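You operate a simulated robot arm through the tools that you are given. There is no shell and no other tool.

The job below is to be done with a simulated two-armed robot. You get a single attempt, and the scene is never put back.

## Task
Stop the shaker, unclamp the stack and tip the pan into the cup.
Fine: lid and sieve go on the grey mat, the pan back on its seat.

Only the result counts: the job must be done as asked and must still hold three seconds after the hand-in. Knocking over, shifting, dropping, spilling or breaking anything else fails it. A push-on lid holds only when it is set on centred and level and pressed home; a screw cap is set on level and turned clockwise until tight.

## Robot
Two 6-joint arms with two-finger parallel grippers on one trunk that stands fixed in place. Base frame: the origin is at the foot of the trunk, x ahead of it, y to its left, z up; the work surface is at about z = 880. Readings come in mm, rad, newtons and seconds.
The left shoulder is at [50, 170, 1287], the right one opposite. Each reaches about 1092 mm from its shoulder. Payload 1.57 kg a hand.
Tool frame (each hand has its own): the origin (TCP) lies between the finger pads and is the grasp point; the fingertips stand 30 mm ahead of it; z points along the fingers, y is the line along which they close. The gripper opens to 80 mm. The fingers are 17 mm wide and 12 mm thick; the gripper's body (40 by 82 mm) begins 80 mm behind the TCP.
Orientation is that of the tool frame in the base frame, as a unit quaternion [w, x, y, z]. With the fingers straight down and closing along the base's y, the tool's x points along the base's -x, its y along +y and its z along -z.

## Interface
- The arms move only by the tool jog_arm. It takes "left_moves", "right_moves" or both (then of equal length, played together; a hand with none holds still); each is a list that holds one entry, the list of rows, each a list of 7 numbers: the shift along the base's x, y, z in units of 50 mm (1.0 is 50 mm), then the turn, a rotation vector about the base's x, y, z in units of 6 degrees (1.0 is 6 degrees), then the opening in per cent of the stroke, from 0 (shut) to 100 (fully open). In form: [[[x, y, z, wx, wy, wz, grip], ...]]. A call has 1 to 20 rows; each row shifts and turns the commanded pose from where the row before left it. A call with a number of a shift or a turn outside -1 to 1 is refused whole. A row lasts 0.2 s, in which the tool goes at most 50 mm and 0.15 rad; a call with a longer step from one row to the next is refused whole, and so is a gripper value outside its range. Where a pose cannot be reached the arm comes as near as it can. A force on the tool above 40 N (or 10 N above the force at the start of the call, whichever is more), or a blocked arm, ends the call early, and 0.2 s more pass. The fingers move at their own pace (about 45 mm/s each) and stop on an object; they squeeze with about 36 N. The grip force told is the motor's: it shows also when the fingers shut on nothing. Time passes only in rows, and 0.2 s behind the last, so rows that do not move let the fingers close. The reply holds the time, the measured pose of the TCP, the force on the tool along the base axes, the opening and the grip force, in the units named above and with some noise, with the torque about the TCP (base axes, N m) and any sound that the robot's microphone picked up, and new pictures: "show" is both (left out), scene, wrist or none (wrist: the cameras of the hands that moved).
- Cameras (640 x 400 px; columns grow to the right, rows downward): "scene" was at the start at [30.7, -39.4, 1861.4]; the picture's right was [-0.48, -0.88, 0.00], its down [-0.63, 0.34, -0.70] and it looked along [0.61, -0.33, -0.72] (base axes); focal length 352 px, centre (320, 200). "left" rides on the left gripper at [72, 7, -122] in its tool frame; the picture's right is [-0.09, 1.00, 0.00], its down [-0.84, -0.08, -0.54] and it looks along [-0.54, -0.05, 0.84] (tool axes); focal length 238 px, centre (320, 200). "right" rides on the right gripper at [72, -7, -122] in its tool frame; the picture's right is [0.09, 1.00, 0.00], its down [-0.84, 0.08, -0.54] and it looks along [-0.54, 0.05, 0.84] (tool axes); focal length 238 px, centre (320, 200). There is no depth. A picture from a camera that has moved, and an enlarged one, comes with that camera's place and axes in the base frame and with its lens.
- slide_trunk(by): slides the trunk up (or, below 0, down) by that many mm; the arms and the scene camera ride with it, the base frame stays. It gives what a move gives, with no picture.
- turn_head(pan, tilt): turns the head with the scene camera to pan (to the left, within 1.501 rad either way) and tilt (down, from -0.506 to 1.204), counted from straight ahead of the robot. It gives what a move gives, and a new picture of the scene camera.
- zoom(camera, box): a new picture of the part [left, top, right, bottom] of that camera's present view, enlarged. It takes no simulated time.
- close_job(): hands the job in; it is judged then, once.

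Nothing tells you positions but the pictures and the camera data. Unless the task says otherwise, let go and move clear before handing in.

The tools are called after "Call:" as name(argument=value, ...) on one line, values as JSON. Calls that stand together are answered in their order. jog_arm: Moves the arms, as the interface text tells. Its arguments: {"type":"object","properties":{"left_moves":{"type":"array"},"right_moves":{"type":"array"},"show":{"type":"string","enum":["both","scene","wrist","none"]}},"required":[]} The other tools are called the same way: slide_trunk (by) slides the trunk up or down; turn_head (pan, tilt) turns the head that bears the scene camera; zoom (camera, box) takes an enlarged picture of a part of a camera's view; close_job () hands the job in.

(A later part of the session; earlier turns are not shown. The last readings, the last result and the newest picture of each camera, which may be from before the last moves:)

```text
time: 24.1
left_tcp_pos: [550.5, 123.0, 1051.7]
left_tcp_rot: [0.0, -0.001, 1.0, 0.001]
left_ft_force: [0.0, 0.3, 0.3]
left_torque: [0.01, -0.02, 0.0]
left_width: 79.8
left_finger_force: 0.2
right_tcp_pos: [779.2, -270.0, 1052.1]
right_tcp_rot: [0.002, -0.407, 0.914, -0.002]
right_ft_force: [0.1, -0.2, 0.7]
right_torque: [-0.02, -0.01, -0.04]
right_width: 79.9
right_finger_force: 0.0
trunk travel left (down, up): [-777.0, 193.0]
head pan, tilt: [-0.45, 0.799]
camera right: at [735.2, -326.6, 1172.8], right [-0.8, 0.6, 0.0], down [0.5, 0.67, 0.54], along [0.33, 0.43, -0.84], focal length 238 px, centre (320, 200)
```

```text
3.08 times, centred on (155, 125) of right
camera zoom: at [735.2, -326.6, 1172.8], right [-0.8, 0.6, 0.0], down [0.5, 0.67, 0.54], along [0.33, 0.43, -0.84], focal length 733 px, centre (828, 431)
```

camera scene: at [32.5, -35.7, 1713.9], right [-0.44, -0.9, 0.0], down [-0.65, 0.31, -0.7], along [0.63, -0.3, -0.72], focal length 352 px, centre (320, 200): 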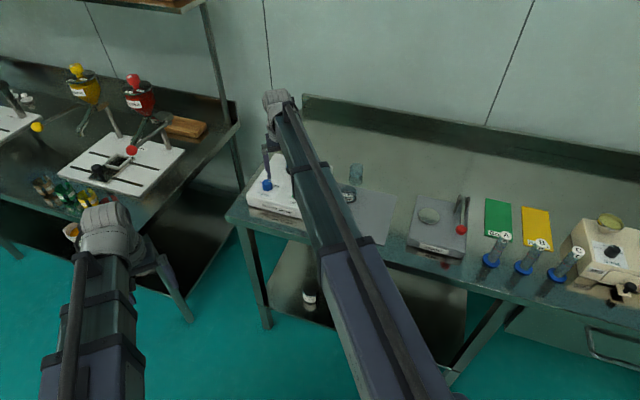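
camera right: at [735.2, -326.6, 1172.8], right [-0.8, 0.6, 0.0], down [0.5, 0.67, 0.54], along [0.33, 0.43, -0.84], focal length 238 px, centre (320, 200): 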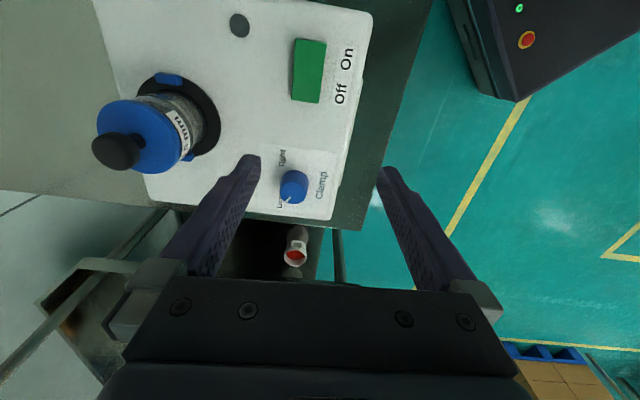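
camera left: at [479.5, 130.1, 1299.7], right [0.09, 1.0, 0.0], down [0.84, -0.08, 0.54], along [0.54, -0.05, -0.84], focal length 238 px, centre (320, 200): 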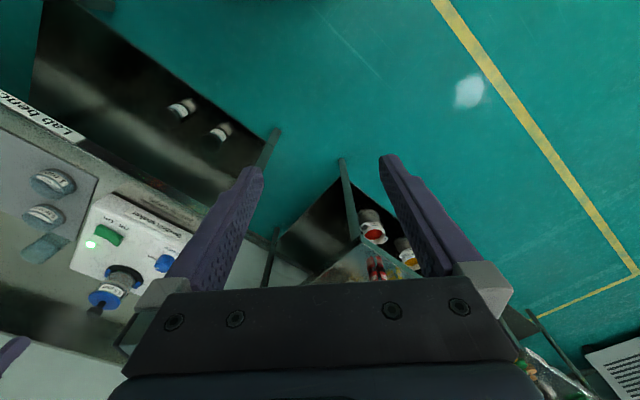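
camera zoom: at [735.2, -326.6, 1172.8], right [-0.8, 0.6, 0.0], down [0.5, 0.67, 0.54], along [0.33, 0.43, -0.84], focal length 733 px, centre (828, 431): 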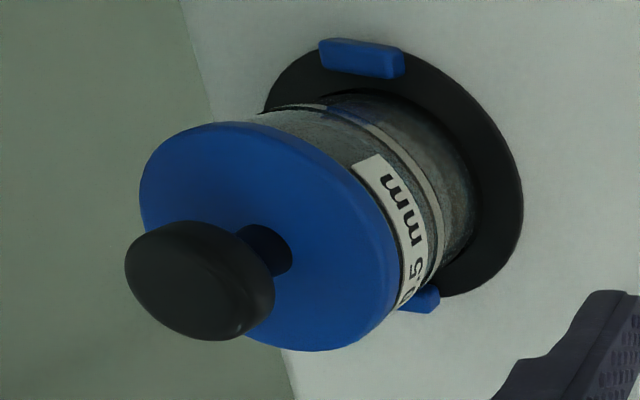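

The pointer is at about 143°, the mirror of Tight, and the clamp is visibly open. Next I'll turn and tilt the left hand so its camera gives a side view of the stack, which also tests how tilting affects height.

Call:
jog_arm(left_moves=[[[0, 0, 0, 0, 0, -1, 100], [0, 0, 0, 0, 0, -1, 100], [0, 0, 0, 0, 0, -1, 100], [0, 0, 0, 0, 0, -1, 100], [0, 0, 0, 0, 0, -1, 100], [0, 0, 0, 0, 0, -1, 100], [0, 0, 0, 0, 0, -1, 100], [0, 0, 0, 0, 0, -1, 100], [0, 0, 0, -0.74, -0.67, 0, 100], [0, 0, 0, -0.74, -0.67, 0, 100], [0, 0, 0, -0.74, -0.67, 0, 100], [0, 0, 0, -0.74, -0.67, 0, 100], [0, 0, 0, -0.74, -0.67, 0, 100]]], show="both")

```text
time: 26.9
left_tcp_pos: [551.1, 123.8, 1081.7]
left_tcp_rot: [0.237, 0.393, 0.882, -0.104]
left_ft_force: [-0.9, -0.3, -0.2]
left_torque: [-0.03, 0.0, -0.01]
left_width: 79.8
left_finger_force: 0.1
left hand out of reach, approached as far as the arm can: row 10, 11, 12, 13
right_tcp_pos: [780.2, -270.1, 1052.0]
right_tcp_rot: [0.002, -0.407, 0.914, -0.002]
right_ft_force: [-0.1, 0.2, -0.7]
right_torque: [-0.01, 0.02, 0.01]
right_width: 80.2
right_finger_force: 0.1
trunk travel left (down, up): [-777.0, 193.0]
head pan, tilt: [-0.45, 0.799]
camera scene: at [32.2, -35.5, 1736.0], right [-0.44, -0.9, 0.0], down [-0.65, 0.31, -0.7], along [0.63, -0.3, -0.72], focal length 352 px, centre (320, 200)
camera left: at [474.1, 218.3, 1151.7], right [0.79, 0.61, 0.05], down [0.25, -0.39, 0.89], along [0.56, -0.69, -0.46], focal length 238 px, centre (320, 200)
```

scene: 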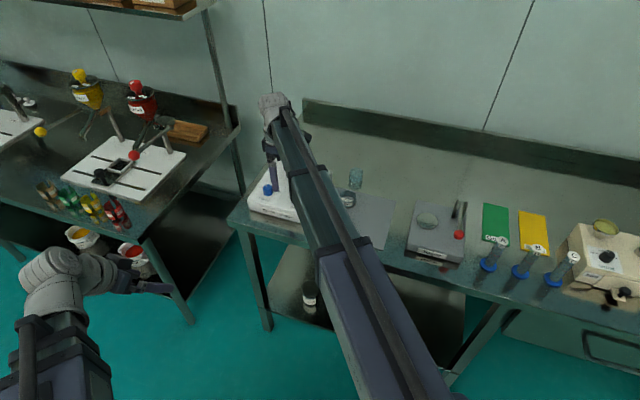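
left: 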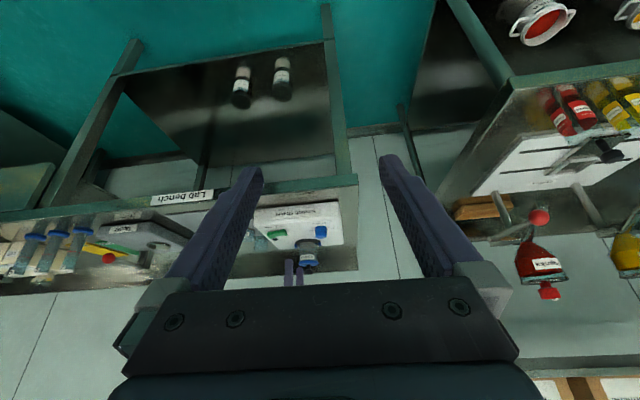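

Tilting 30° raised the hand 30 mm, so the wrist is about 224 mm behind the TCP at a height set by the trunk. Tilting for the pour will therefore raise the pan, and I must allow for that. I'll enlarge this side view of the shaker.

Call:
zoom(camera="left", box=[240, 180, 370, 290])

Call:
zoom(camera="left", box=[285, 220, 335, 280])

```text
3.64 times, centred on (305, 235) of left
camera zoom: at [474.1, 218.3, 1151.7], right [0.79, 0.61, 0.05], down [0.25, -0.39, 0.89], along [0.56, -0.69, -0.46], focal length 867 px, centre (374, 73)
```

zoom: 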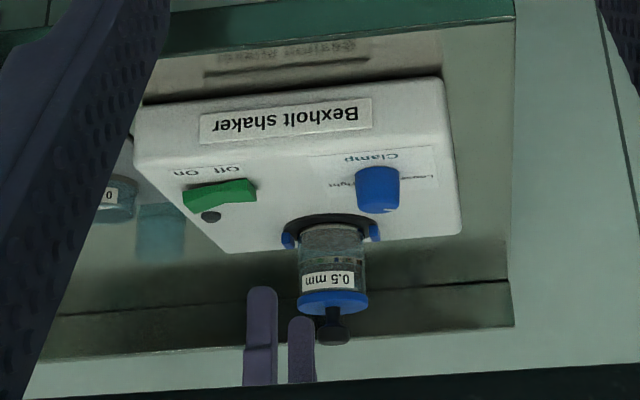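

```text
6.67 times, centred on (310, 250) of left
camera zoom: at [474.1, 218.3, 1151.7], right [0.79, 0.61, 0.05], down [0.25, -0.39, 0.89], along [0.56, -0.69, -0.46], focal length 1589 px, centre (387, -133)
```

zoom: 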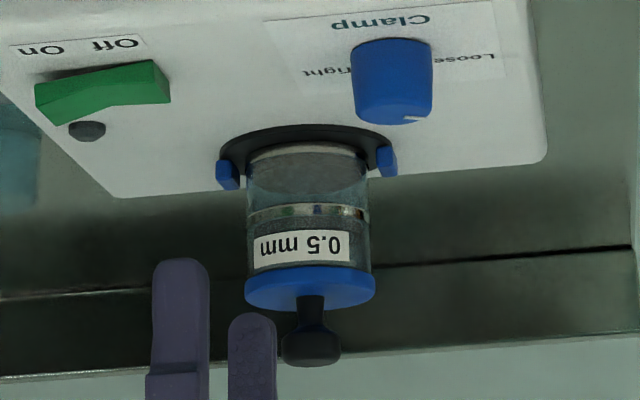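

The side view gives the pan at about 54 mm wide and z ≈ 930–961, the sieve to about 991, the lid to about 999 and the black knob to about 1027. I'll enlarge the cup and the mat from this view too.

Call:
zoom(camera="left", box=[245, 210, 295, 260])

Call:
zoom(camera="scene", box=[325, 150, 415, 260])

```text
8.00 times, centred on (270, 235) of left
camera zoom: at [474.1, 218.3, 1151.7], right [0.79, 0.61, 0.05], down [0.25, -0.39, 0.89], along [0.56, -0.69, -0.46], focal length 1907 px, centre (720, -80)
```

zoom: 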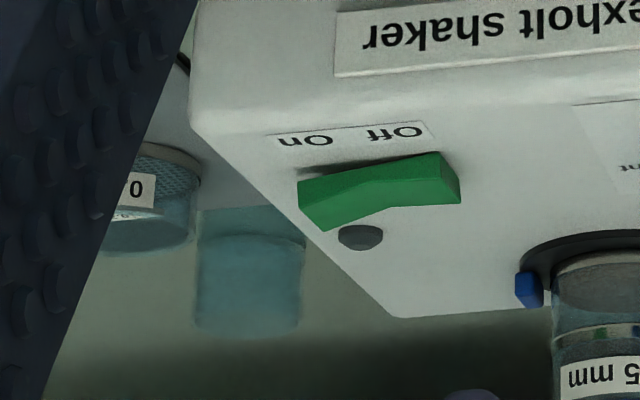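

```text
3.64 times, centred on (370, 205) of scene
camera zoom: at [32.2, -35.5, 1736.0], right [-0.44, -0.9, 0.0], down [-0.65, 0.31, -0.7], along [0.63, -0.3, -0.72], focal length 1280 px, centre (138, 182)
```

zoom: 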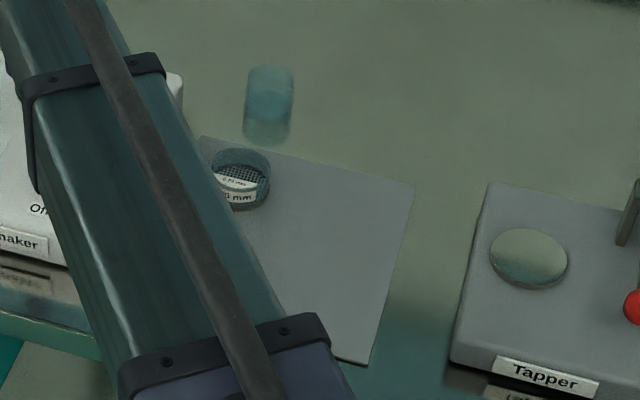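

The cup's centre is near (790, -539), about 44 mm wide with its rim at about z 947. Before planning the pour I need the right arm's horizontal reach, so I'll raise the trunk and test it in free air.

Call:
slide_trunk(by=50)

Call:
jog_arm(right_moves=[[[0.8, 0.1, 0, 0, 0, 0, 100], [0.8, 0.1, 0, 0, 0, 0, 100], [0.4, 0.05, 0, 0, 0, 0, 100], [0.4, 0.05, 0, 0, 0, 0, 100], [0.4, 0.05, 0, 0, 0, 0, 100], [0.4, 0.05, 0, 0, 0, 0, 100], [0.4, 0.05, 0, 0, 0, 0, 100], [0.4, 0.05, 0, 0, 0, 0, 100]]], show="wrist")

```text
time: 27.8
left_tcp_pos: [551.5, 123.8, 1131.4]
left_tcp_rot: [0.236, 0.393, 0.883, -0.104]
left_ft_force: [-0.2, 0.0, -0.8]
left_torque: [0.01, -0.01, 0.0]
left_width: 80.2
left_finger_force: 0.0
right_tcp_pos: [780.7, -268.7, 1102.2]
right_tcp_rot: [0.001, -0.406, 0.914, -0.001]
right_ft_force: [1.0, -0.3, 0.2]
right_torque: [-0.02, 0.02, 0.02]
right_width: 80.0
right_finger_force: 0.2
trunk travel left (down, up): [-827.0, 143.0]
head pan, tilt: [-0.45, 0.799]
```

```text
time: 29.6
left_tcp_pos: [550.8, 124.6, 1131.9]
left_tcp_rot: [0.236, 0.393, 0.883, -0.104]
left_ft_force: [-0.5, -1.4, -0.5]
left_torque: [0.02, 0.02, -0.01]
left_width: 80.0
left_finger_force: 0.0
right_tcp_pos: [919.7, -238.7, 1101.5]
right_tcp_rot: [0.002, -0.408, 0.913, -0.002]
right_ft_force: [-0.5, 0.1, -1.0]
right_torque: [0.0, 0.02, 0.02]
right_width: 80.0
right_finger_force: 0.1
right hand out of reach, approached as far as the arm can: row 6, 7, 8
trunk travel left (down, up): [-827.0, 143.0]
head pan, tilt: [-0.45, 0.799]
camera right: at [876.2, -295.4, 1222.6], right [-0.8, 0.6, -0.01], down [0.5, 0.67, 0.54], along [0.33, 0.43, -0.84], focal length 238 px, centre (320, 200)
```

right: 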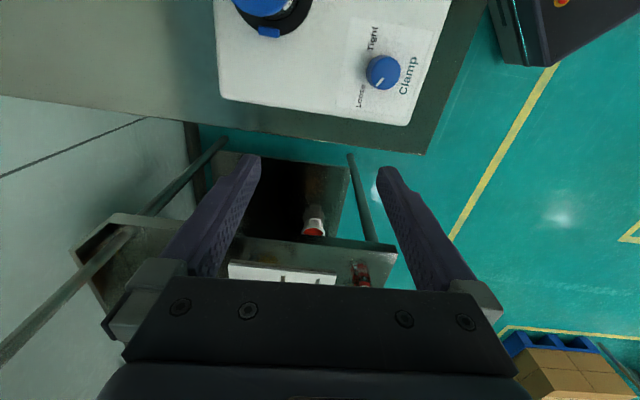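

The reach limit of the right wrist is about 870 mm from its shoulder. I'll take one small step back to see whether commands count from the measured pose or the commanded one.

Call:
jog_arm(right_moves=[[[-0.4, 0, 0, 0, 0, 0, 100]]], show="none")

```text
time: 30.0
left_tcp_pos: [551.2, 123.5, 1132.1]
left_tcp_rot: [0.236, 0.392, 0.883, -0.104]
left_ft_force: [-0.6, -0.1, 0.2]
left_torque: [0.0, 0.01, -0.02]
left_width: 80.0
left_finger_force: 0.0
right_tcp_pos: [900.0, -238.3, 1103.0]
right_tcp_rot: [0.002, -0.406, 0.914, -0.002]
right_ft_force: [0.7, -0.3, -0.6]
right_torque: [0.01, -0.03, 0.05]
right_width: 79.9
right_finger_force: 0.0
trunk travel left (down, up): [-827.0, 143.0]
head pan, tilt: [-0.45, 0.799]
```

Commands are rebased to the reached pose. I'll move over the stack's axis and look straight at the lid knob.

Call:
jog_arm(right_moves=[[[-0.073, -0.406, 0, 0, 0, -0.083, 100], [-0.073, -0.406, 0, 0, 0, -0.083, 100], [-0.073, -0.406, 0, 0, 0, -0.083, 100], [-0.073, -0.406, 0, 0, 0, -0.083, 100], [-0.073, -0.406, 0, 0, 0, -0.083, 100], [-0.073, -0.406, 0, 0, 0, -0.083, 100]]], show="both")

Call:
zoom(camera="left", box=[270, 200, 350, 290])

```text
time: 31.4
left_tcp_pos: [551.2, 123.8, 1131.7]
left_tcp_rot: [0.236, 0.394, 0.882, -0.104]
left_ft_force: [-0.4, -0.4, 0.3]
left_torque: [0.01, -0.01, 0.01]
left_width: 79.9
left_finger_force: 0.2
right_tcp_pos: [878.7, -362.0, 1102.2]
right_tcp_rot: [0.002, -0.383, 0.924, -0.001]
right_ft_force: [-0.3, 0.0, 0.2]
right_torque: [-0.01, 0.0, 0.01]
right_width: 80.1
right_finger_force: 0.1
trunk travel left (down, up): [-827.0, 143.0]
head pan, tilt: [-0.45, 0.799]
camera scene: at [32.4, -36.1, 1785.9], right [-0.44, -0.9, 0.0], down [-0.65, 0.31, -0.7], along [0.63, -0.3, -0.72], focal length 352 px, centre (320, 200)
camera right: at [831.1, -416.4, 1222.5], right [-0.77, 0.64, 0.0], down [0.53, 0.65, 0.54], along [0.35, 0.42, -0.84], focal length 238 px, centre (320, 200)
```

scene: 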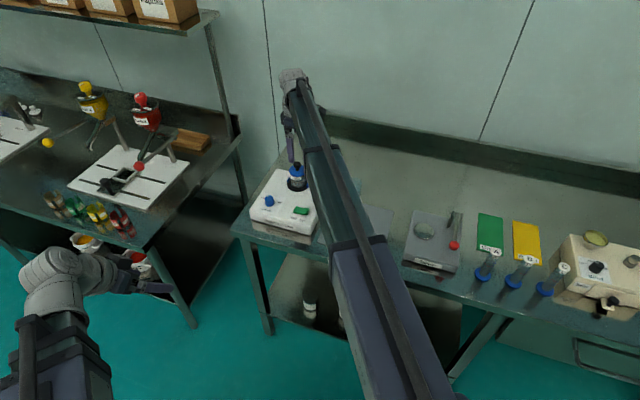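
right: 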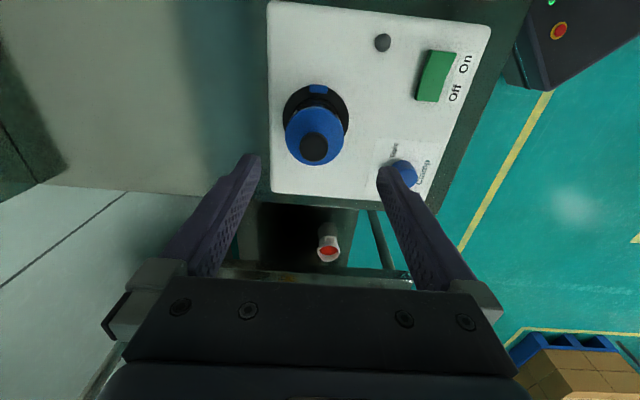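

```text
4.44 times, centred on (310, 245) of left
camera zoom: at [474.4, 218.1, 1201.8], right [0.79, 0.61, 0.05], down [0.25, -0.39, 0.89], along [0.56, -0.69, -0.46], focal length 1059 px, centre (364, 0)
```

zoom: 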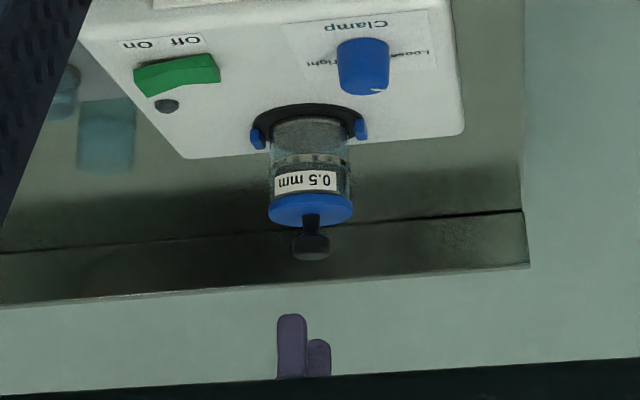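

The right hand is above the stack. I'll enlarge the lid knob from here to set the final alignment.

Call:
zoom(camera="right", box=[260, 70, 370, 180])

```text
3.64 times, centred on (315, 125) of right
camera zoom: at [831.1, -416.4, 1222.5], right [-0.77, 0.64, 0.0], down [0.53, 0.65, 0.54], along [0.35, 0.42, -0.84], focal length 867 px, centre (338, 473)
```

zoom: 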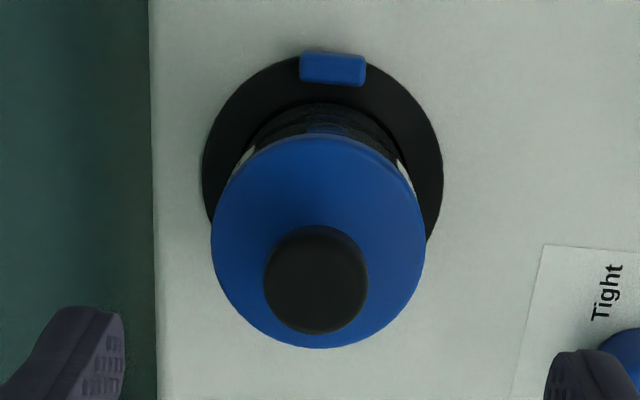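

The stack axis is about 4 mm in x and -4 mm in y from the TCP, near (882, -365), and the knob's cap spans z ≈ 1011–1031. I'll shift onto it, descend and close on the cap.

Call:
jog_arm(right_moves=[[[0.08, -0.08, 0, 0, 0, 0, 100], [0, 0, 0, 0, 0, 0, 100]]], show="none")

Call:
slide_trunk(by=-63)

Call:
jog_arm(right_moves=[[[0, 0, 0, 0, 0, 0, 60], [0, 0, 0, 0, 0, 0, 60]]], show="wrist")

Call:
zoom(camera="left", box=[270, 200, 350, 290])

```text
time: 32.0
left_tcp_pos: [551.9, 123.0, 1132.0]
left_tcp_rot: [0.236, 0.393, 0.883, -0.104]
left_ft_force: [0.4, 0.1, 0.4]
left_torque: [0.02, -0.03, 0.0]
left_width: 79.9
left_finger_force: 0.0
right_tcp_pos: [882.7, -365.2, 1101.8]
right_tcp_rot: [0.001, -0.383, 0.924, -0.002]
right_ft_force: [-0.4, 0.1, 0.3]
right_torque: [0.02, -0.01, -0.02]
right_width: 79.8
right_finger_force: 0.0
trunk travel left (down, up): [-827.0, 143.0]
head pan, tilt: [-0.45, 0.799]
```

```text
time: 33.0
left_tcp_pos: [551.8, 123.6, 1068.4]
left_tcp_rot: [0.236, 0.393, 0.883, -0.104]
left_ft_force: [0.8, 0.0, -0.1]
left_torque: [0.01, 0.03, 0.01]
left_width: 80.0
left_finger_force: 0.1
right_tcp_pos: [882.8, -365.4, 1038.4]
right_tcp_rot: [0.002, -0.383, 0.924, -0.001]
right_ft_force: [-0.2, -0.2, 0.6]
right_torque: [-0.03, 0.0, -0.02]
right_width: 79.9
right_finger_force: 0.1
trunk travel left (down, up): [-764.0, 206.0]
head pan, tilt: [-0.45, 0.799]
```

```text
time: 33.6
left_tcp_pos: [552.3, 122.5, 1068.8]
left_tcp_rot: [0.236, 0.393, 0.883, -0.104]
left_ft_force: [-0.5, 0.2, -0.5]
left_torque: [-0.02, -0.01, 0.02]
left_width: 80.0
left_finger_force: 0.0
right_tcp_pos: [882.8, -364.4, 1038.2]
right_tcp_rot: [0.001, -0.382, 0.924, -0.002]
right_ft_force: [0.1, -0.2, 0.1]
right_torque: [0.02, -0.03, -0.01]
right_width: 48.0
right_finger_force: 0.0
trunk travel left (down, up): [-764.0, 206.0]
head pan, tilt: [-0.45, 0.799]
camera right: at [835.6, -420.0, 1159.6], right [-0.77, 0.64, 0.0], down [0.53, 0.65, 0.54], along [0.35, 0.42, -0.84], focal length 238 px, centre (320, 200)
```

right: 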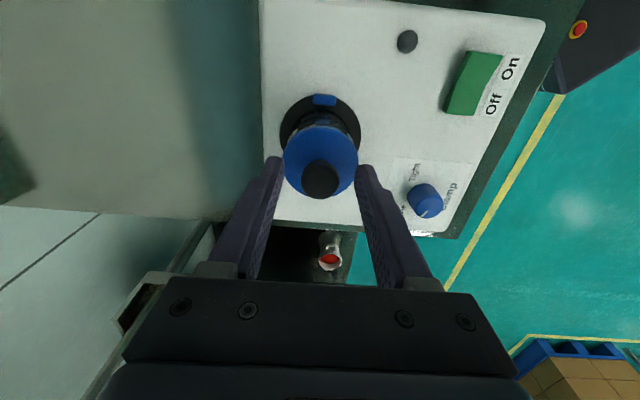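

```text
4.44 times, centred on (310, 245) of left
camera zoom: at [474.5, 218.3, 1138.7], right [0.79, 0.61, 0.05], down [0.25, -0.39, 0.89], along [0.56, -0.69, -0.46], focal length 1059 px, centre (364, 0)
```

zoom: 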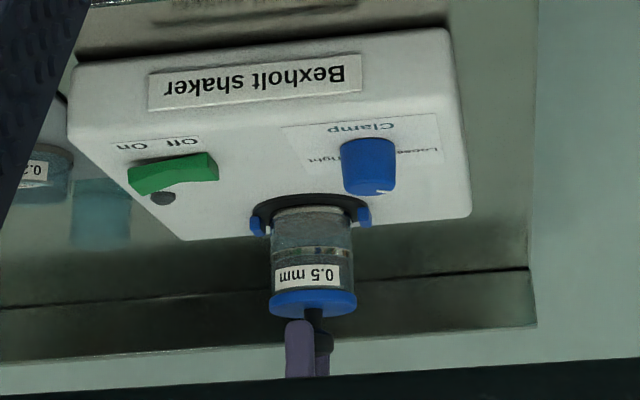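

The fingers straddle the cap just above the lid. I'll close on it.

Call:
jog_arm(right_moves=[[[0, 0, 0, 0, 0, 0, 0], [0, 0, 0, 0, 0, 0, 0], [0, 0, 0, 0, 0, 0, 0], [0, 0, 0, 0, 0, 0, 0]]], show="wrist")

Call:
zoom(camera="right", box=[250, 80, 390, 220])

```text
time: 34.6
left_tcp_pos: [551.7, 123.8, 1068.4]
left_tcp_rot: [0.237, 0.393, 0.882, -0.104]
left_ft_force: [0.1, 1.2, 1.0]
left_torque: [-0.04, 0.01, -0.01]
left_width: 79.9
left_finger_force: 0.1
right_tcp_pos: [883.4, -364.3, 1038.6]
right_tcp_rot: [0.002, -0.383, 0.924, -0.001]
right_ft_force: [0.1, 0.9, -0.3]
right_torque: [0.01, -0.02, -0.01]
right_width: 24.2
right_finger_force: 36.0
trunk travel left (down, up): [-764.0, 206.0]
head pan, tilt: [-0.45, 0.799]
camera right: at [835.5, -419.9, 1159.6], right [-0.77, 0.64, 0.0], down [0.53, 0.65, 0.54], along [0.35, 0.42, -0.84], focal length 238 px, centre (320, 200)
```

right: 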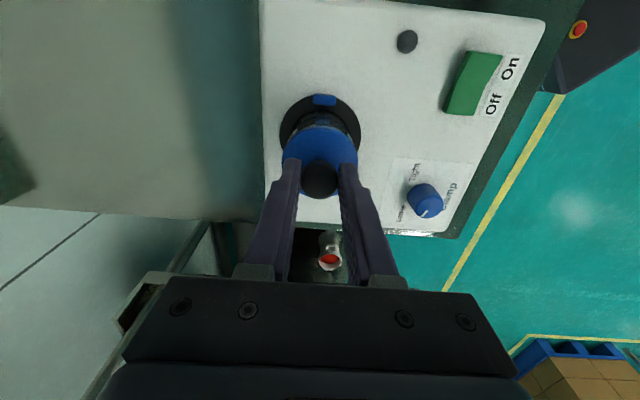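

```text
2.86 times, centred on (320, 150) of right
camera zoom: at [835.5, -419.9, 1159.6], right [-0.77, 0.64, 0.0], down [0.53, 0.65, 0.54], along [0.35, 0.42, -0.84], focal length 681 px, centre (320, 343)
```

zoom: 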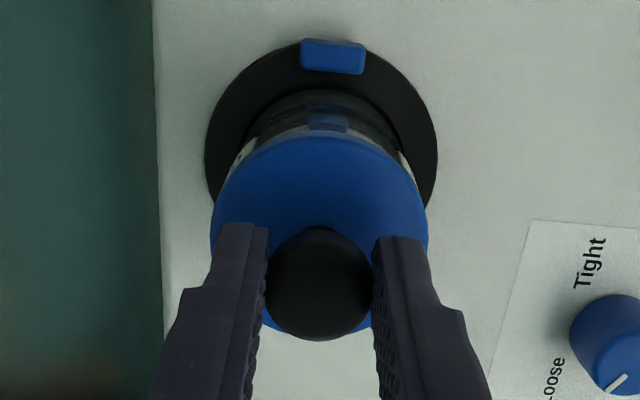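

The cap is held at 24.2 mm with no side force. I'll lift a little and check that only the lid comes up.

Call:
slide_trunk(by=12)

Call:
zoom(camera="left", box=[270, 200, 350, 290])

```text
time: 35.2
left_tcp_pos: [551.5, 122.6, 1079.5]
left_tcp_rot: [0.236, 0.392, 0.883, -0.104]
left_ft_force: [-0.4, 0.2, 0.5]
left_torque: [0.02, 0.03, -0.02]
left_width: 80.1
left_finger_force: 0.1
right_tcp_pos: [882.5, -365.4, 1051.9]
right_tcp_rot: [0.001, -0.382, 0.924, -0.002]
right_ft_force: [0.8, -0.2, -0.4]
right_torque: [-0.02, 0.01, 0.02]
right_width: 23.7
right_finger_force: 35.9
trunk travel left (down, up): [-776.0, 194.0]
head pan, tilt: [-0.45, 0.799]
```

```text
4.44 times, centred on (310, 245) of left
camera zoom: at [474.7, 218.2, 1150.6], right [0.79, 0.61, 0.05], down [0.25, -0.39, 0.89], along [0.56, -0.69, -0.46], focal length 1059 px, centre (364, 0)
```

zoom: 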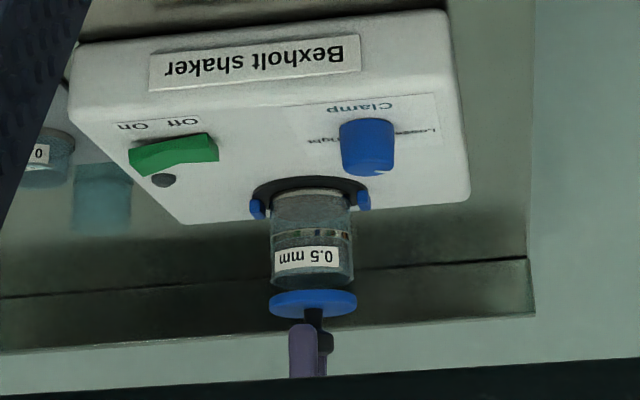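

Only the lid came up, and the sieve and pan stayed seated. I'll raise it clear and carry it to the free right-hand part of the grey mat, around (592, -475).

Call:
slide_trunk(by=40)

Call:
jog_arm(right_moves=[[[-0.4, -0.15, 0, 0, 0, 0, 0], [-0.726, -0.274, 0, 0, 0, 0, 0], [-0.726, -0.274, 0, 0, 0, 0, 0], [-0.726, -0.274, 0, 0, 0, 0, 0], [-0.726, -0.274, 0, 0, 0, 0, 0], [-0.726, -0.274, 0, 0, 0, 0, 0], [-0.726, -0.274, 0, 0, 0, 0, 0], [-0.726, -0.274, 0, 0, 0, 0, 0], [-0.326, -0.124, 0, 0, 0, 0, 0]]], show="both")

```text
time: 36.1
left_tcp_pos: [551.3, 124.3, 1121.0]
left_tcp_rot: [0.236, 0.392, 0.883, -0.104]
left_ft_force: [-0.2, -0.3, -0.3]
left_torque: [-0.02, -0.01, -0.03]
left_width: 79.9
left_finger_force: 0.0
right_tcp_pos: [882.3, -365.4, 1090.6]
right_tcp_rot: [0.001, -0.383, 0.924, -0.001]
right_ft_force: [-0.2, 0.2, -0.2]
right_torque: [0.01, 0.03, 0.02]
right_width: 24.0
right_finger_force: 35.9
trunk travel left (down, up): [-816.0, 154.0]
head pan, tilt: [-0.45, 0.799]
```

```text
time: 38.1
left_tcp_pos: [551.7, 123.9, 1119.8]
left_tcp_rot: [0.236, 0.392, 0.883, -0.104]
left_ft_force: [0.3, 0.4, -0.7]
left_torque: [-0.03, -0.04, 0.02]
left_width: 80.0
left_finger_force: 0.0
right_tcp_pos: [592.8, -474.1, 1090.6]
right_tcp_rot: [0.002, -0.382, 0.924, -0.001]
right_ft_force: [-0.3, 0.5, -0.7]
right_torque: [0.0, 0.01, -0.01]
right_width: 24.1
right_finger_force: 36.0
trunk travel left (down, up): [-816.0, 154.0]
head pan, tilt: [-0.45, 0.799]
camera scene: at [32.5, -35.8, 1774.9], right [-0.44, -0.9, 0.0], down [-0.65, 0.31, -0.7], along [0.63, -0.3, -0.72], focal length 352 px, centre (320, 200)
camera right: at [545.2, -529.4, 1211.6], right [-0.77, 0.64, 0.0], down [0.53, 0.65, 0.54], along [0.35, 0.42, -0.84], focal length 238 px, centre (320, 200)
```

scene: 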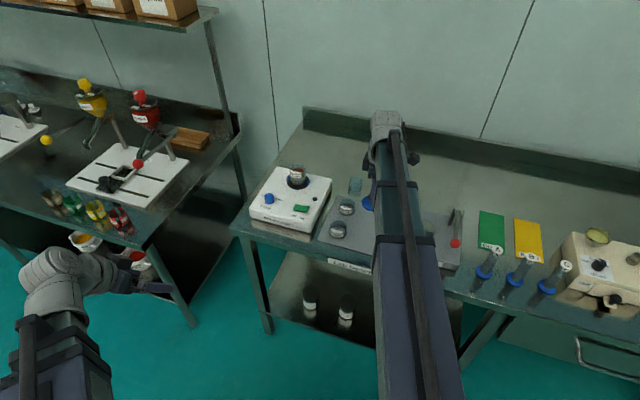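
right: 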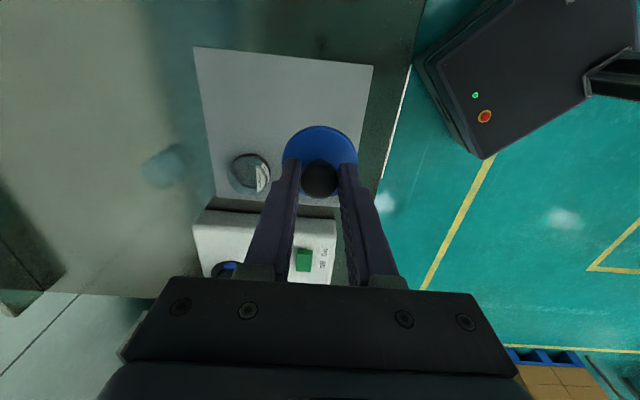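

The lid is above the free front-right part of the mat. I'll lower it most of the way, then ease it down to contact.

Call:
slide_trunk(by=-150)

Call:
jog_arm(right_moves=[[[0, 0, 0, 0, 0, 0, 0]]], show="both")

Call:
zoom(camera="left", box=[150, 180, 310, 280])

```text
time: 39.8
left_tcp_pos: [551.5, 123.2, 970.6]
left_tcp_rot: [0.236, 0.392, 0.883, -0.104]
left_ft_force: [-0.1, 0.9, -0.5]
left_torque: [-0.02, -0.01, 0.01]
left_width: 79.5
left_finger_force: 0.0
right_tcp_pos: [592.7, -474.8, 941.2]
right_tcp_rot: [0.002, -0.383, 0.924, -0.001]
right_ft_force: [-1.5, -0.3, -0.2]
right_torque: [0.01, 0.01, 0.0]
right_width: 24.2
right_finger_force: 36.2
trunk travel left (down, up): [-666.0, 304.0]
head pan, tilt: [-0.45, 0.799]
```

```text
time: 40.2
left_tcp_pos: [552.3, 122.4, 969.8]
left_tcp_rot: [0.236, 0.393, 0.883, -0.105]
left_ft_force: [-0.6, -1.0, 0.3]
left_torque: [-0.01, -0.02, 0.01]
left_width: 79.8
left_finger_force: 0.1
right_tcp_pos: [592.5, -474.4, 940.7]
right_tcp_rot: [0.001, -0.382, 0.924, -0.001]
right_ft_force: [0.2, 0.1, 0.4]
right_torque: [-0.01, -0.02, 0.0]
right_width: 23.9
right_finger_force: 36.0
trunk travel left (down, up): [-666.0, 304.0]
head pan, tilt: [-0.45, 0.799]
camera scene: at [32.5, -35.8, 1625.0], right [-0.44, -0.9, 0.0], down [-0.65, 0.31, -0.7], along [0.63, -0.3, -0.72], focal length 352 px, centre (320, 200)
camera right: at [545.5, -529.3, 1061.6], right [-0.77, 0.64, 0.0], down [0.53, 0.65, 0.54], along [0.35, 0.42, -0.84], focal length 238 px, centre (320, 200)
```

scene: 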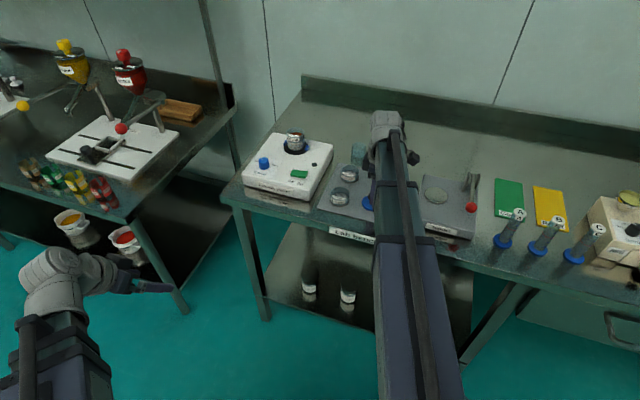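
right: 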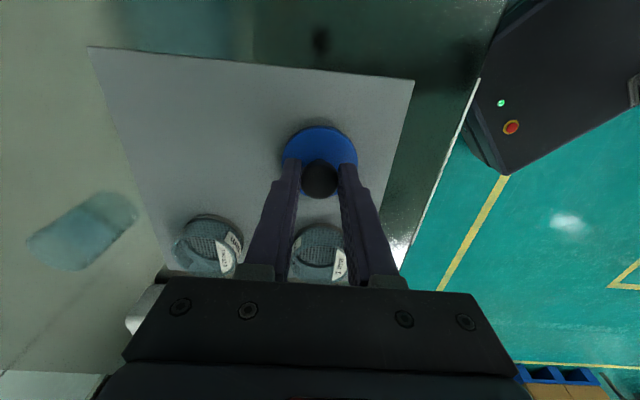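

```text
4.00 times, centred on (230, 230) of left
camera zoom: at [474.5, 218.2, 1040.7], right [0.79, 0.61, 0.05], down [0.25, -0.39, 0.89], along [0.56, -0.69, -0.46], focal length 953 px, centre (680, 80)
```

zoom: 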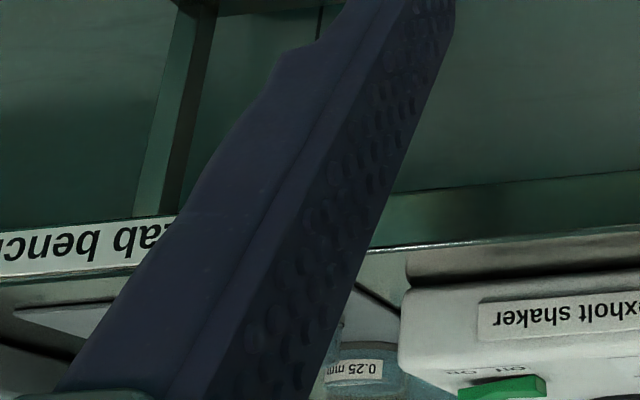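

The lid is clear of the other sieves, a centimetre or so above the mat. I'll ease it down.

Call:
slide_trunk(by=-7)

Call:
slide_trunk(by=-3)

```text
time: 40.8
left_tcp_pos: [552.3, 123.7, 963.1]
left_tcp_rot: [0.236, 0.393, 0.883, -0.105]
left_ft_force: [0.2, 0.7, 0.6]
left_torque: [0.04, -0.02, 0.03]
left_width: 80.1
left_finger_force: 0.0
right_tcp_pos: [592.1, -474.4, 934.8]
right_tcp_rot: [0.002, -0.382, 0.924, -0.001]
right_ft_force: [-1.1, -0.6, 1.3]
right_torque: [-0.04, -0.02, 0.01]
right_width: 24.0
right_finger_force: 35.7
trunk travel left (down, up): [-659.0, 311.0]
head pan, tilt: [-0.45, 0.799]
```

```text
time: 41.3
left_tcp_pos: [549.9, 125.1, 961.5]
left_tcp_rot: [0.237, 0.393, 0.883, -0.105]
left_ft_force: [0.4, 0.4, 0.4]
left_torque: [-0.01, -0.01, 0.03]
left_width: 80.1
left_finger_force: 0.1
right_tcp_pos: [591.6, -474.0, 931.8]
right_tcp_rot: [0.002, -0.383, 0.924, -0.002]
right_ft_force: [4.8, -4.0, 30.1]
right_torque: [-0.03, -0.24, -0.01]
right_width: 24.1
right_finger_force: 36.2
trunk travel left (down, up): [-656.0, 314.0]
head pan, tilt: [-0.45, 0.799]
```

The lid is on the mat at TCP z ≈ 932 with about 30 N on it. I'll relieve the load, let go and rise.

Call:
slide_trunk(by=1)

Call:
jog_arm(right_moves=[[[0, 0, 0, 0, 0, 0, 60], [0, 0, 0, 0, 0, 0, 60], [0, 0, 0, 0, 0, 0, 60]]], show="wrist")

```text
time: 41.8
left_tcp_pos: [550.7, 124.2, 962.5]
left_tcp_rot: [0.236, 0.393, 0.883, -0.103]
left_ft_force: [0.6, -0.9, -0.4]
left_torque: [-0.05, 0.0, 0.04]
left_width: 79.9
left_finger_force: 0.1
right_tcp_pos: [592.4, -474.9, 933.6]
right_tcp_rot: [0.002, -0.382, 0.924, -0.002]
right_ft_force: [4.2, -4.2, 18.2]
right_torque: [-0.04, -0.2, -0.03]
right_width: 24.2
right_finger_force: 36.0
trunk travel left (down, up): [-657.0, 313.0]
head pan, tilt: [-0.45, 0.799]
```

```text
time: 42.6
left_tcp_pos: [551.8, 123.5, 961.2]
left_tcp_rot: [0.235, 0.393, 0.883, -0.104]
left_ft_force: [-0.5, -0.4, -0.1]
left_torque: [0.02, 0.01, 0.01]
left_width: 80.4
left_finger_force: 0.0
right_tcp_pos: [594.1, -474.8, 932.0]
right_tcp_rot: [0.002, -0.382, 0.924, -0.001]
right_ft_force: [1.8, -0.5, -0.2]
right_torque: [-0.01, 0.03, -0.03]
right_width: 47.8
right_finger_force: 0.1
trunk travel left (down, up): [-657.0, 313.0]
head pan, tilt: [-0.45, 0.799]
camera right: at [545.3, -529.2, 1052.6], right [-0.77, 0.64, 0.0], down [0.53, 0.65, 0.54], along [0.35, 0.42, -0.84], focal length 238 px, centre (320, 200)
```

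right: 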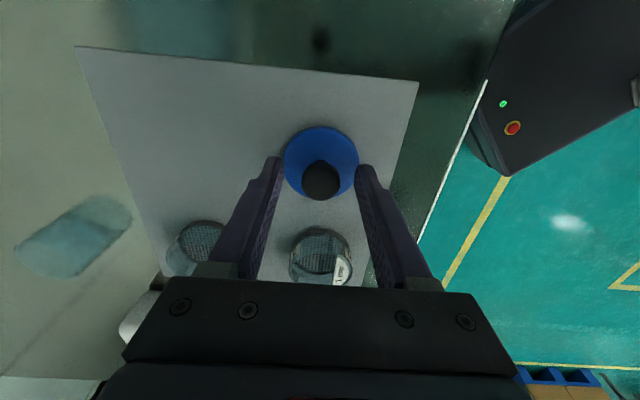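

The lid stands upright on the mat and is free. I'll rise and go back over the stack by the same path reversed, for the sieve.

Call:
slide_trunk(by=125)

Call:
jog_arm(right_moves=[[[0.4, 0.15, 0, 0, 0, 0, 100], [0.726, 0.274, 0, 0, 0, 0, 100], [0.726, 0.274, 0, 0, 0, 0, 100], [0.726, 0.274, 0, 0, 0, 0, 100], [0.726, 0.274, 0, 0, 0, 0, 100], [0.726, 0.274, 0, 0, 0, 0, 100], [0.726, 0.274, 0, 0, 0, 0, 100], [0.726, 0.274, 0, 0, 0, 0, 100], [0.326, 0.124, 0, 0, 0, 0, 100], [0, 0, 0, 0, 0, 0, 100]]], show="both")

Call:
zoom(camera="right", box=[250, 70, 390, 210])

Call:
zoom(camera="left", box=[270, 200, 350, 290])

```text
time: 44.1
left_tcp_pos: [551.9, 123.6, 1084.9]
left_tcp_rot: [0.236, 0.393, 0.883, -0.103]
left_ft_force: [-0.5, 0.3, 0.0]
left_torque: [0.03, -0.01, -0.01]
left_width: 79.9
left_finger_force: 0.1
right_tcp_pos: [593.0, -475.1, 1057.0]
right_tcp_rot: [0.001, -0.383, 0.924, -0.001]
right_ft_force: [-0.1, -0.5, 0.1]
right_torque: [-0.04, 0.0, 0.0]
right_width: 47.9
right_finger_force: 0.1
trunk travel left (down, up): [-782.0, 188.0]
head pan, tilt: [-0.45, 0.799]
```

```text
time: 46.4
left_tcp_pos: [551.2, 124.6, 1086.1]
left_tcp_rot: [0.236, 0.393, 0.883, -0.105]
left_ft_force: [0.4, 0.1, 0.1]
left_torque: [-0.01, 0.0, 0.02]
left_width: 80.3
left_finger_force: 0.0
right_tcp_pos: [884.1, -365.9, 1056.2]
right_tcp_rot: [0.001, -0.382, 0.924, -0.002]
right_ft_force: [0.1, -0.1, 0.4]
right_torque: [0.0, -0.02, 0.0]
right_width: 80.2
right_finger_force: 0.0
trunk travel left (down, up): [-782.0, 188.0]
head pan, tilt: [-0.45, 0.799]
camera scene: at [32.5, -35.7, 1740.9], right [-0.44, -0.9, 0.0], down [-0.65, 0.31, -0.7], along [0.63, -0.3, -0.72], focal length 352 px, centre (320, 200)
camera right: at [837.3, -420.3, 1177.6], right [-0.77, 0.64, 0.0], down [0.53, 0.65, 0.54], along [0.35, 0.42, -0.84], focal length 238 px, centre (320, 200)
```

scene: 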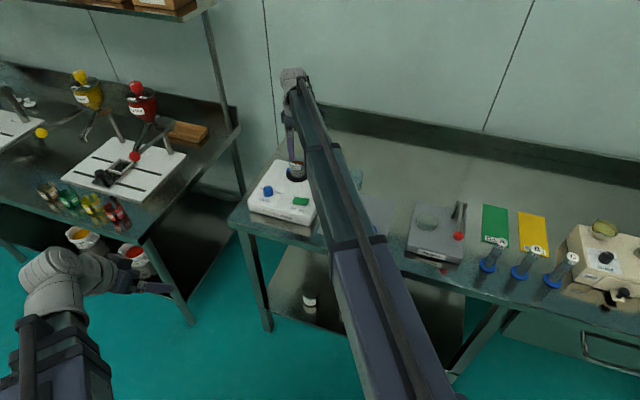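
right: 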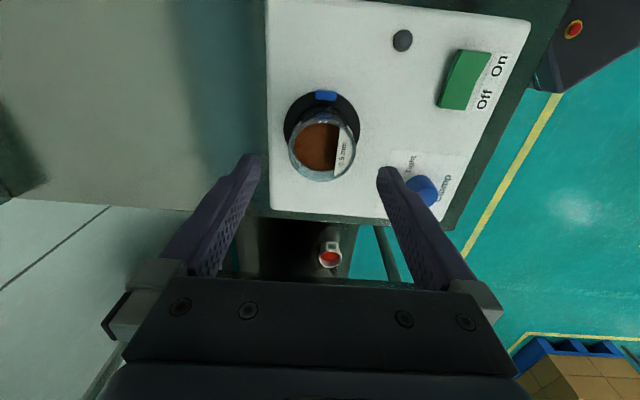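

```text
2.86 times, centred on (320, 140) of right
camera zoom: at [837.3, -420.3, 1177.6], right [-0.77, 0.64, 0.0], down [0.53, 0.65, 0.54], along [0.35, 0.42, -0.84], focal length 681 px, centre (320, 371)
```

zoom: 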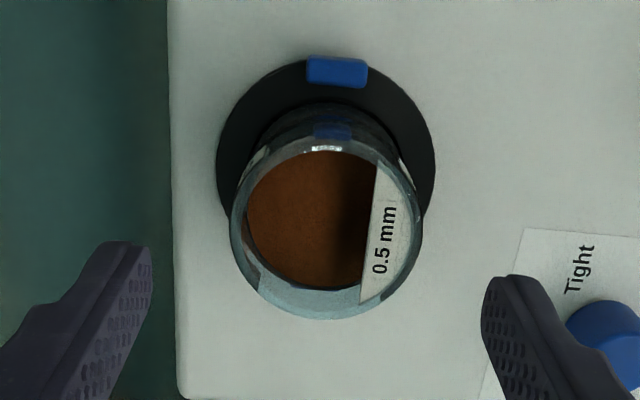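

```text
4.44 times, centred on (310, 245) of left
camera zoom: at [474.5, 218.3, 1156.7], right [0.79, 0.61, 0.05], down [0.25, -0.39, 0.89], along [0.56, -0.69, -0.46], focal length 1059 px, centre (364, 0)
```

zoom: 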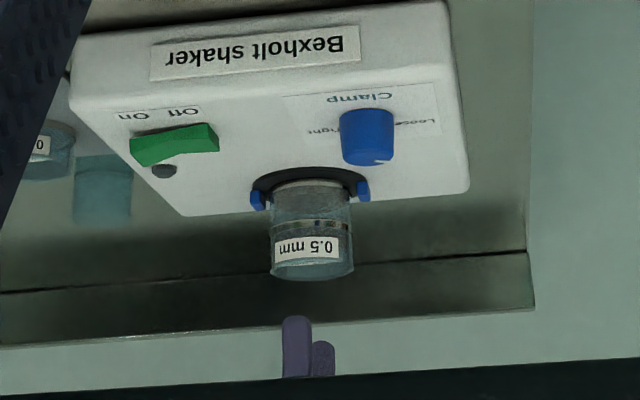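

The sieve holds brown coarse grains and is centred under the TCP within a millimetre or so. I'll descend so the tips stop just above the pan's rim and take only the sieve.

Call:
slide_trunk(by=-60)

Call:
zoom(camera="left", box=[280, 210, 340, 285])

```text
time: 47.4
left_tcp_pos: [551.9, 124.5, 1026.9]
left_tcp_rot: [0.235, 0.393, 0.883, -0.105]
left_ft_force: [-1.0, 0.1, 0.3]
left_torque: [0.0, 0.02, 0.05]
left_width: 80.0
left_finger_force: 0.2
right_tcp_pos: [885.4, -364.8, 997.8]
right_tcp_rot: [0.002, -0.383, 0.924, -0.001]
right_ft_force: [0.5, -0.6, 0.0]
right_torque: [-0.01, -0.01, 0.0]
right_width: 80.1
right_finger_force: 0.1
trunk travel left (down, up): [-722.0, 248.0]
head pan, tilt: [-0.45, 0.799]
```

```text
5.33 times, centred on (310, 248) of left
camera zoom: at [474.4, 218.3, 1096.8], right [0.79, 0.61, 0.05], down [0.25, -0.39, 0.89], along [0.56, -0.69, -0.46], focal length 1271 px, centre (373, -53)
```

zoom: 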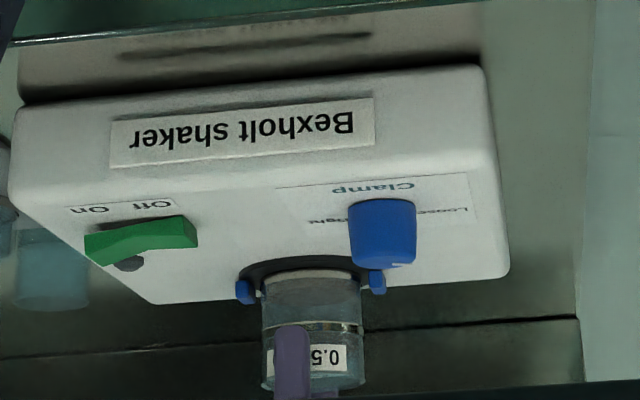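

The tips are at about z = 968, level with the sieve's steel band and above the pan's rim. I'll close on the sieve.

Call:
jog_arm(right_moves=[[[0, 0, 0, 0, 0, 0, 0], [0, 0, 0, 0, 0, 0, 0], [0, 0, 0, 0, 0, 0, 0], [0, 0, 0, 0, 0, 0, 0]]], show="wrist")

```text
time: 48.4
left_tcp_pos: [551.9, 123.3, 1026.4]
left_tcp_rot: [0.236, 0.393, 0.883, -0.104]
left_ft_force: [0.6, -0.5, 0.0]
left_torque: [0.0, -0.02, 0.0]
left_width: 79.9
left_finger_force: 0.0
right_tcp_pos: [884.6, -365.0, 997.6]
right_tcp_rot: [0.001, -0.383, 0.924, -0.001]
right_ft_force: [1.0, 0.3, 1.9]
right_torque: [0.04, 0.01, 0.0]
right_width: 52.3
right_finger_force: 35.1
trunk travel left (down, up): [-722.0, 248.0]
head pan, tilt: [-0.45, 0.799]
camera right: at [837.2, -420.4, 1117.6], right [-0.77, 0.64, 0.0], down [0.53, 0.65, 0.54], along [0.35, 0.42, -0.84], focal length 238 px, centre (320, 200)
```

right: 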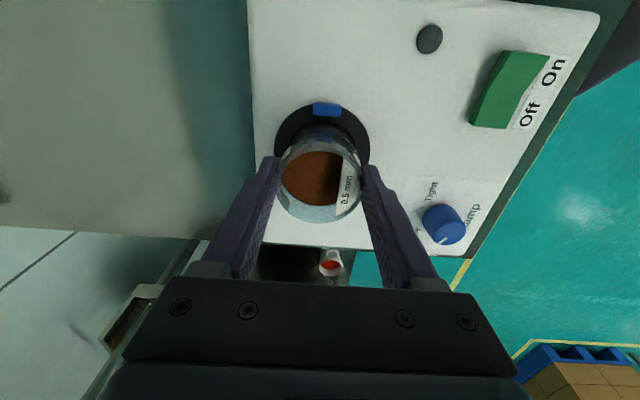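

The sieve is held at 52.3 mm. I'll lift a little and check that the pan stays down.

Call:
slide_trunk(by=10)

Call:
zoom(camera="left", box=[280, 210, 340, 285])

```text
time: 48.9
left_tcp_pos: [551.8, 123.2, 1035.7]
left_tcp_rot: [0.237, 0.392, 0.883, -0.104]
left_ft_force: [-0.4, -0.1, -0.5]
left_torque: [0.03, -0.04, -0.04]
left_width: 80.1
left_finger_force: 0.1
right_tcp_pos: [884.8, -364.9, 1006.8]
right_tcp_rot: [0.002, -0.383, 0.924, -0.002]
right_ft_force: [-0.1, 0.5, 0.2]
right_torque: [0.0, -0.02, 0.0]
right_width: 52.5
right_finger_force: 35.5
trunk travel left (down, up): [-732.0, 238.0]
head pan, tilt: [-0.45, 0.799]
```

```text
5.33 times, centred on (310, 248) of left
camera zoom: at [474.7, 218.2, 1106.6], right [0.79, 0.61, 0.05], down [0.25, -0.39, 0.89], along [0.56, -0.69, -0.46], focal length 1271 px, centre (373, -53)
```

zoom: 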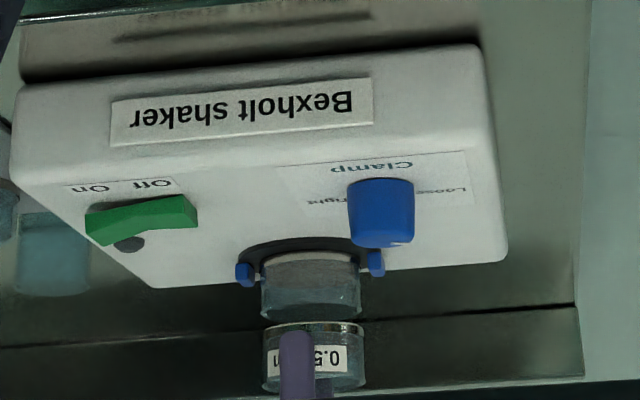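

Only the sieve lifted and the pan stays on its seat. I'll raise it and carry it gently to the back-right part of the mat, around (660, -542).

Call:
slide_trunk(by=45)

Call:
jog_arm(right_moves=[[[-0.186, -0.1475, 0, 0, 0, 0, 0], [-0.186, -0.1475, 0, 0, 0, 0, 0], [-0.372, -0.295, 0, 0, 0, 0, 0], [-0.372, -0.295, 0, 0, 0, 0, 0], [-0.372, -0.295, 0, 0, 0, 0, 0], [-0.372, -0.295, 0, 0, 0, 0, 0], [-0.372, -0.295, 0, 0, 0, 0, 0], [-0.372, -0.295, 0, 0, 0, 0, 0], [-0.372, -0.295, 0, 0, 0, 0, 0], [-0.372, -0.295, 0, 0, 0, 0, 0], [-0.372, -0.295, 0, 0, 0, 0, 0], [-0.372, -0.295, 0, 0, 0, 0, 0], [-0.186, -0.1475, 0, 0, 0, 0, 0], [-0.186, -0.1475, 0, 0, 0, 0, 0], [0, 0, 0, 0, 0, 0, 0]]], show="both")

```text
time: 49.8
left_tcp_pos: [550.4, 124.4, 1081.2]
left_tcp_rot: [0.235, 0.393, 0.883, -0.104]
left_ft_force: [-0.6, 0.0, 0.2]
left_torque: [0.02, -0.02, 0.02]
left_width: 80.2
left_finger_force: 0.1
right_tcp_pos: [883.4, -365.9, 1051.5]
right_tcp_rot: [0.001, -0.382, 0.924, -0.002]
right_ft_force: [-0.9, 0.0, 0.1]
right_torque: [-0.02, 0.01, 0.01]
right_width: 52.2
right_finger_force: 35.5
trunk travel left (down, up): [-777.0, 193.0]
head pan, tilt: [-0.45, 0.799]
```

```text
time: 53.0
left_tcp_pos: [552.2, 123.8, 1080.4]
left_tcp_rot: [0.236, 0.393, 0.882, -0.105]
left_ft_force: [0.5, 0.6, 0.1]
left_torque: [0.01, 0.01, 0.01]
left_width: 79.8
left_finger_force: 0.0
right_tcp_pos: [660.7, -543.1, 1051.8]
right_tcp_rot: [0.001, -0.383, 0.924, -0.001]
right_ft_force: [0.2, 0.4, 0.0]
right_torque: [-0.03, 0.01, 0.02]
right_width: 52.4
right_finger_force: 36.3
trunk travel left (down, up): [-777.0, 193.0]
head pan, tilt: [-0.45, 0.799]
camera scene: at [32.7, -35.7, 1735.9], right [-0.44, -0.9, 0.0], down [-0.65, 0.31, -0.7], along [0.63, -0.3, -0.72], focal length 352 px, centre (320, 200)
camera right: at [614.3, -597.5, 1172.5], right [-0.77, 0.64, 0.0], down [0.53, 0.65, 0.54], along [0.35, 0.42, -0.84], focal length 238 px, centre (320, 200)
```

scene: 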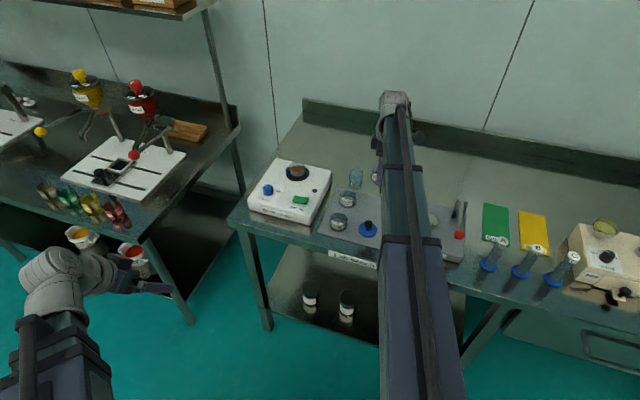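
right: 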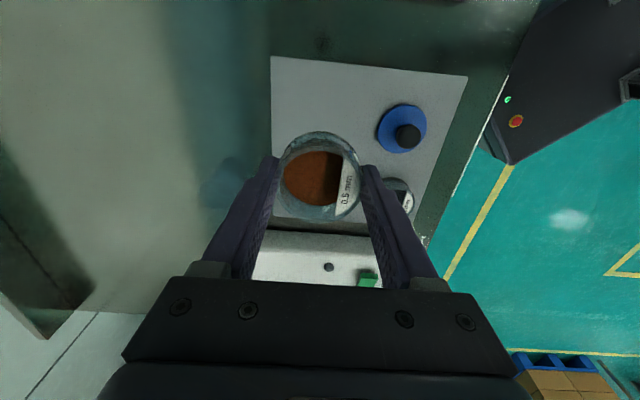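

The sieve is level over the empty back-right part of the mat. I'll lower it most of the way.

Call:
slide_trunk(by=-124)

Call:
slide_trunk(by=-5)

Call:
slide_trunk(by=-3)

```text
time: 54.5
left_tcp_pos: [551.9, 123.7, 956.7]
left_tcp_rot: [0.236, 0.393, 0.883, -0.104]
left_ft_force: [0.1, 0.9, -0.2]
left_torque: [0.01, -0.01, -0.02]
left_width: 79.8
left_finger_force: 0.1
right_tcp_pos: [662.0, -542.5, 927.8]
right_tcp_rot: [0.002, -0.383, 0.924, -0.001]
right_ft_force: [0.6, -0.4, -1.0]
right_torque: [-0.02, 0.03, -0.01]
right_width: 52.6
right_finger_force: 36.4
trunk travel left (down, up): [-653.0, 317.0]
head pan, tilt: [-0.45, 0.799]
```

```text
time: 55.1
left_tcp_pos: [551.8, 123.4, 951.5]
left_tcp_rot: [0.236, 0.393, 0.883, -0.103]
left_ft_force: [0.4, 0.7, -0.4]
left_torque: [0.0, -0.02, -0.02]
left_width: 79.8
left_finger_force: 0.1
right_tcp_pos: [660.7, -542.8, 923.3]
right_tcp_rot: [0.001, -0.383, 0.924, -0.001]
right_ft_force: [1.0, 0.1, -0.7]
right_torque: [0.01, -0.01, -0.02]
right_width: 52.1
right_finger_force: 35.8
trunk travel left (down, up): [-648.0, 322.0]
head pan, tilt: [-0.45, 0.799]
```

```text
time: 55.6
left_tcp_pos: [551.7, 124.7, 950.3]
left_tcp_rot: [0.236, 0.393, 0.883, -0.105]
left_ft_force: [-0.7, -0.4, -0.5]
left_torque: [0.03, 0.01, 0.01]
left_width: 79.7
left_finger_force: 0.0
right_tcp_pos: [661.2, -541.9, 920.7]
right_tcp_rot: [0.001, -0.383, 0.924, -0.001]
right_ft_force: [-0.8, 0.9, 1.6]
right_torque: [0.04, 0.08, 0.0]
right_width: 52.4
right_finger_force: 36.4
trunk travel left (down, up): [-645.0, 325.0]
head pan, tilt: [-0.45, 0.799]
```

Still about free, with perhaps the first touch of contact. I'll go on in 2 mm and then 1 mm steps.

Call:
slide_trunk(by=-1.5)

```text
time: 56.1
left_tcp_pos: [550.5, 122.7, 947.6]
left_tcp_rot: [0.236, 0.393, 0.883, -0.103]
left_ft_force: [0.3, -0.6, 0.9]
left_torque: [0.01, 0.0, 0.01]
left_width: 80.1
left_finger_force: 0.0
right_tcp_pos: [661.5, -541.1, 919.4]
right_tcp_rot: [0.003, -0.383, 0.924, -0.002]
right_ft_force: [3.8, -3.0, 19.5]
right_torque: [-0.18, 0.05, 0.04]
right_width: 52.3
right_finger_force: 35.9
trunk travel left (down, up): [-644.0, 326.0]
head pan, tilt: [-0.45, 0.799]
```

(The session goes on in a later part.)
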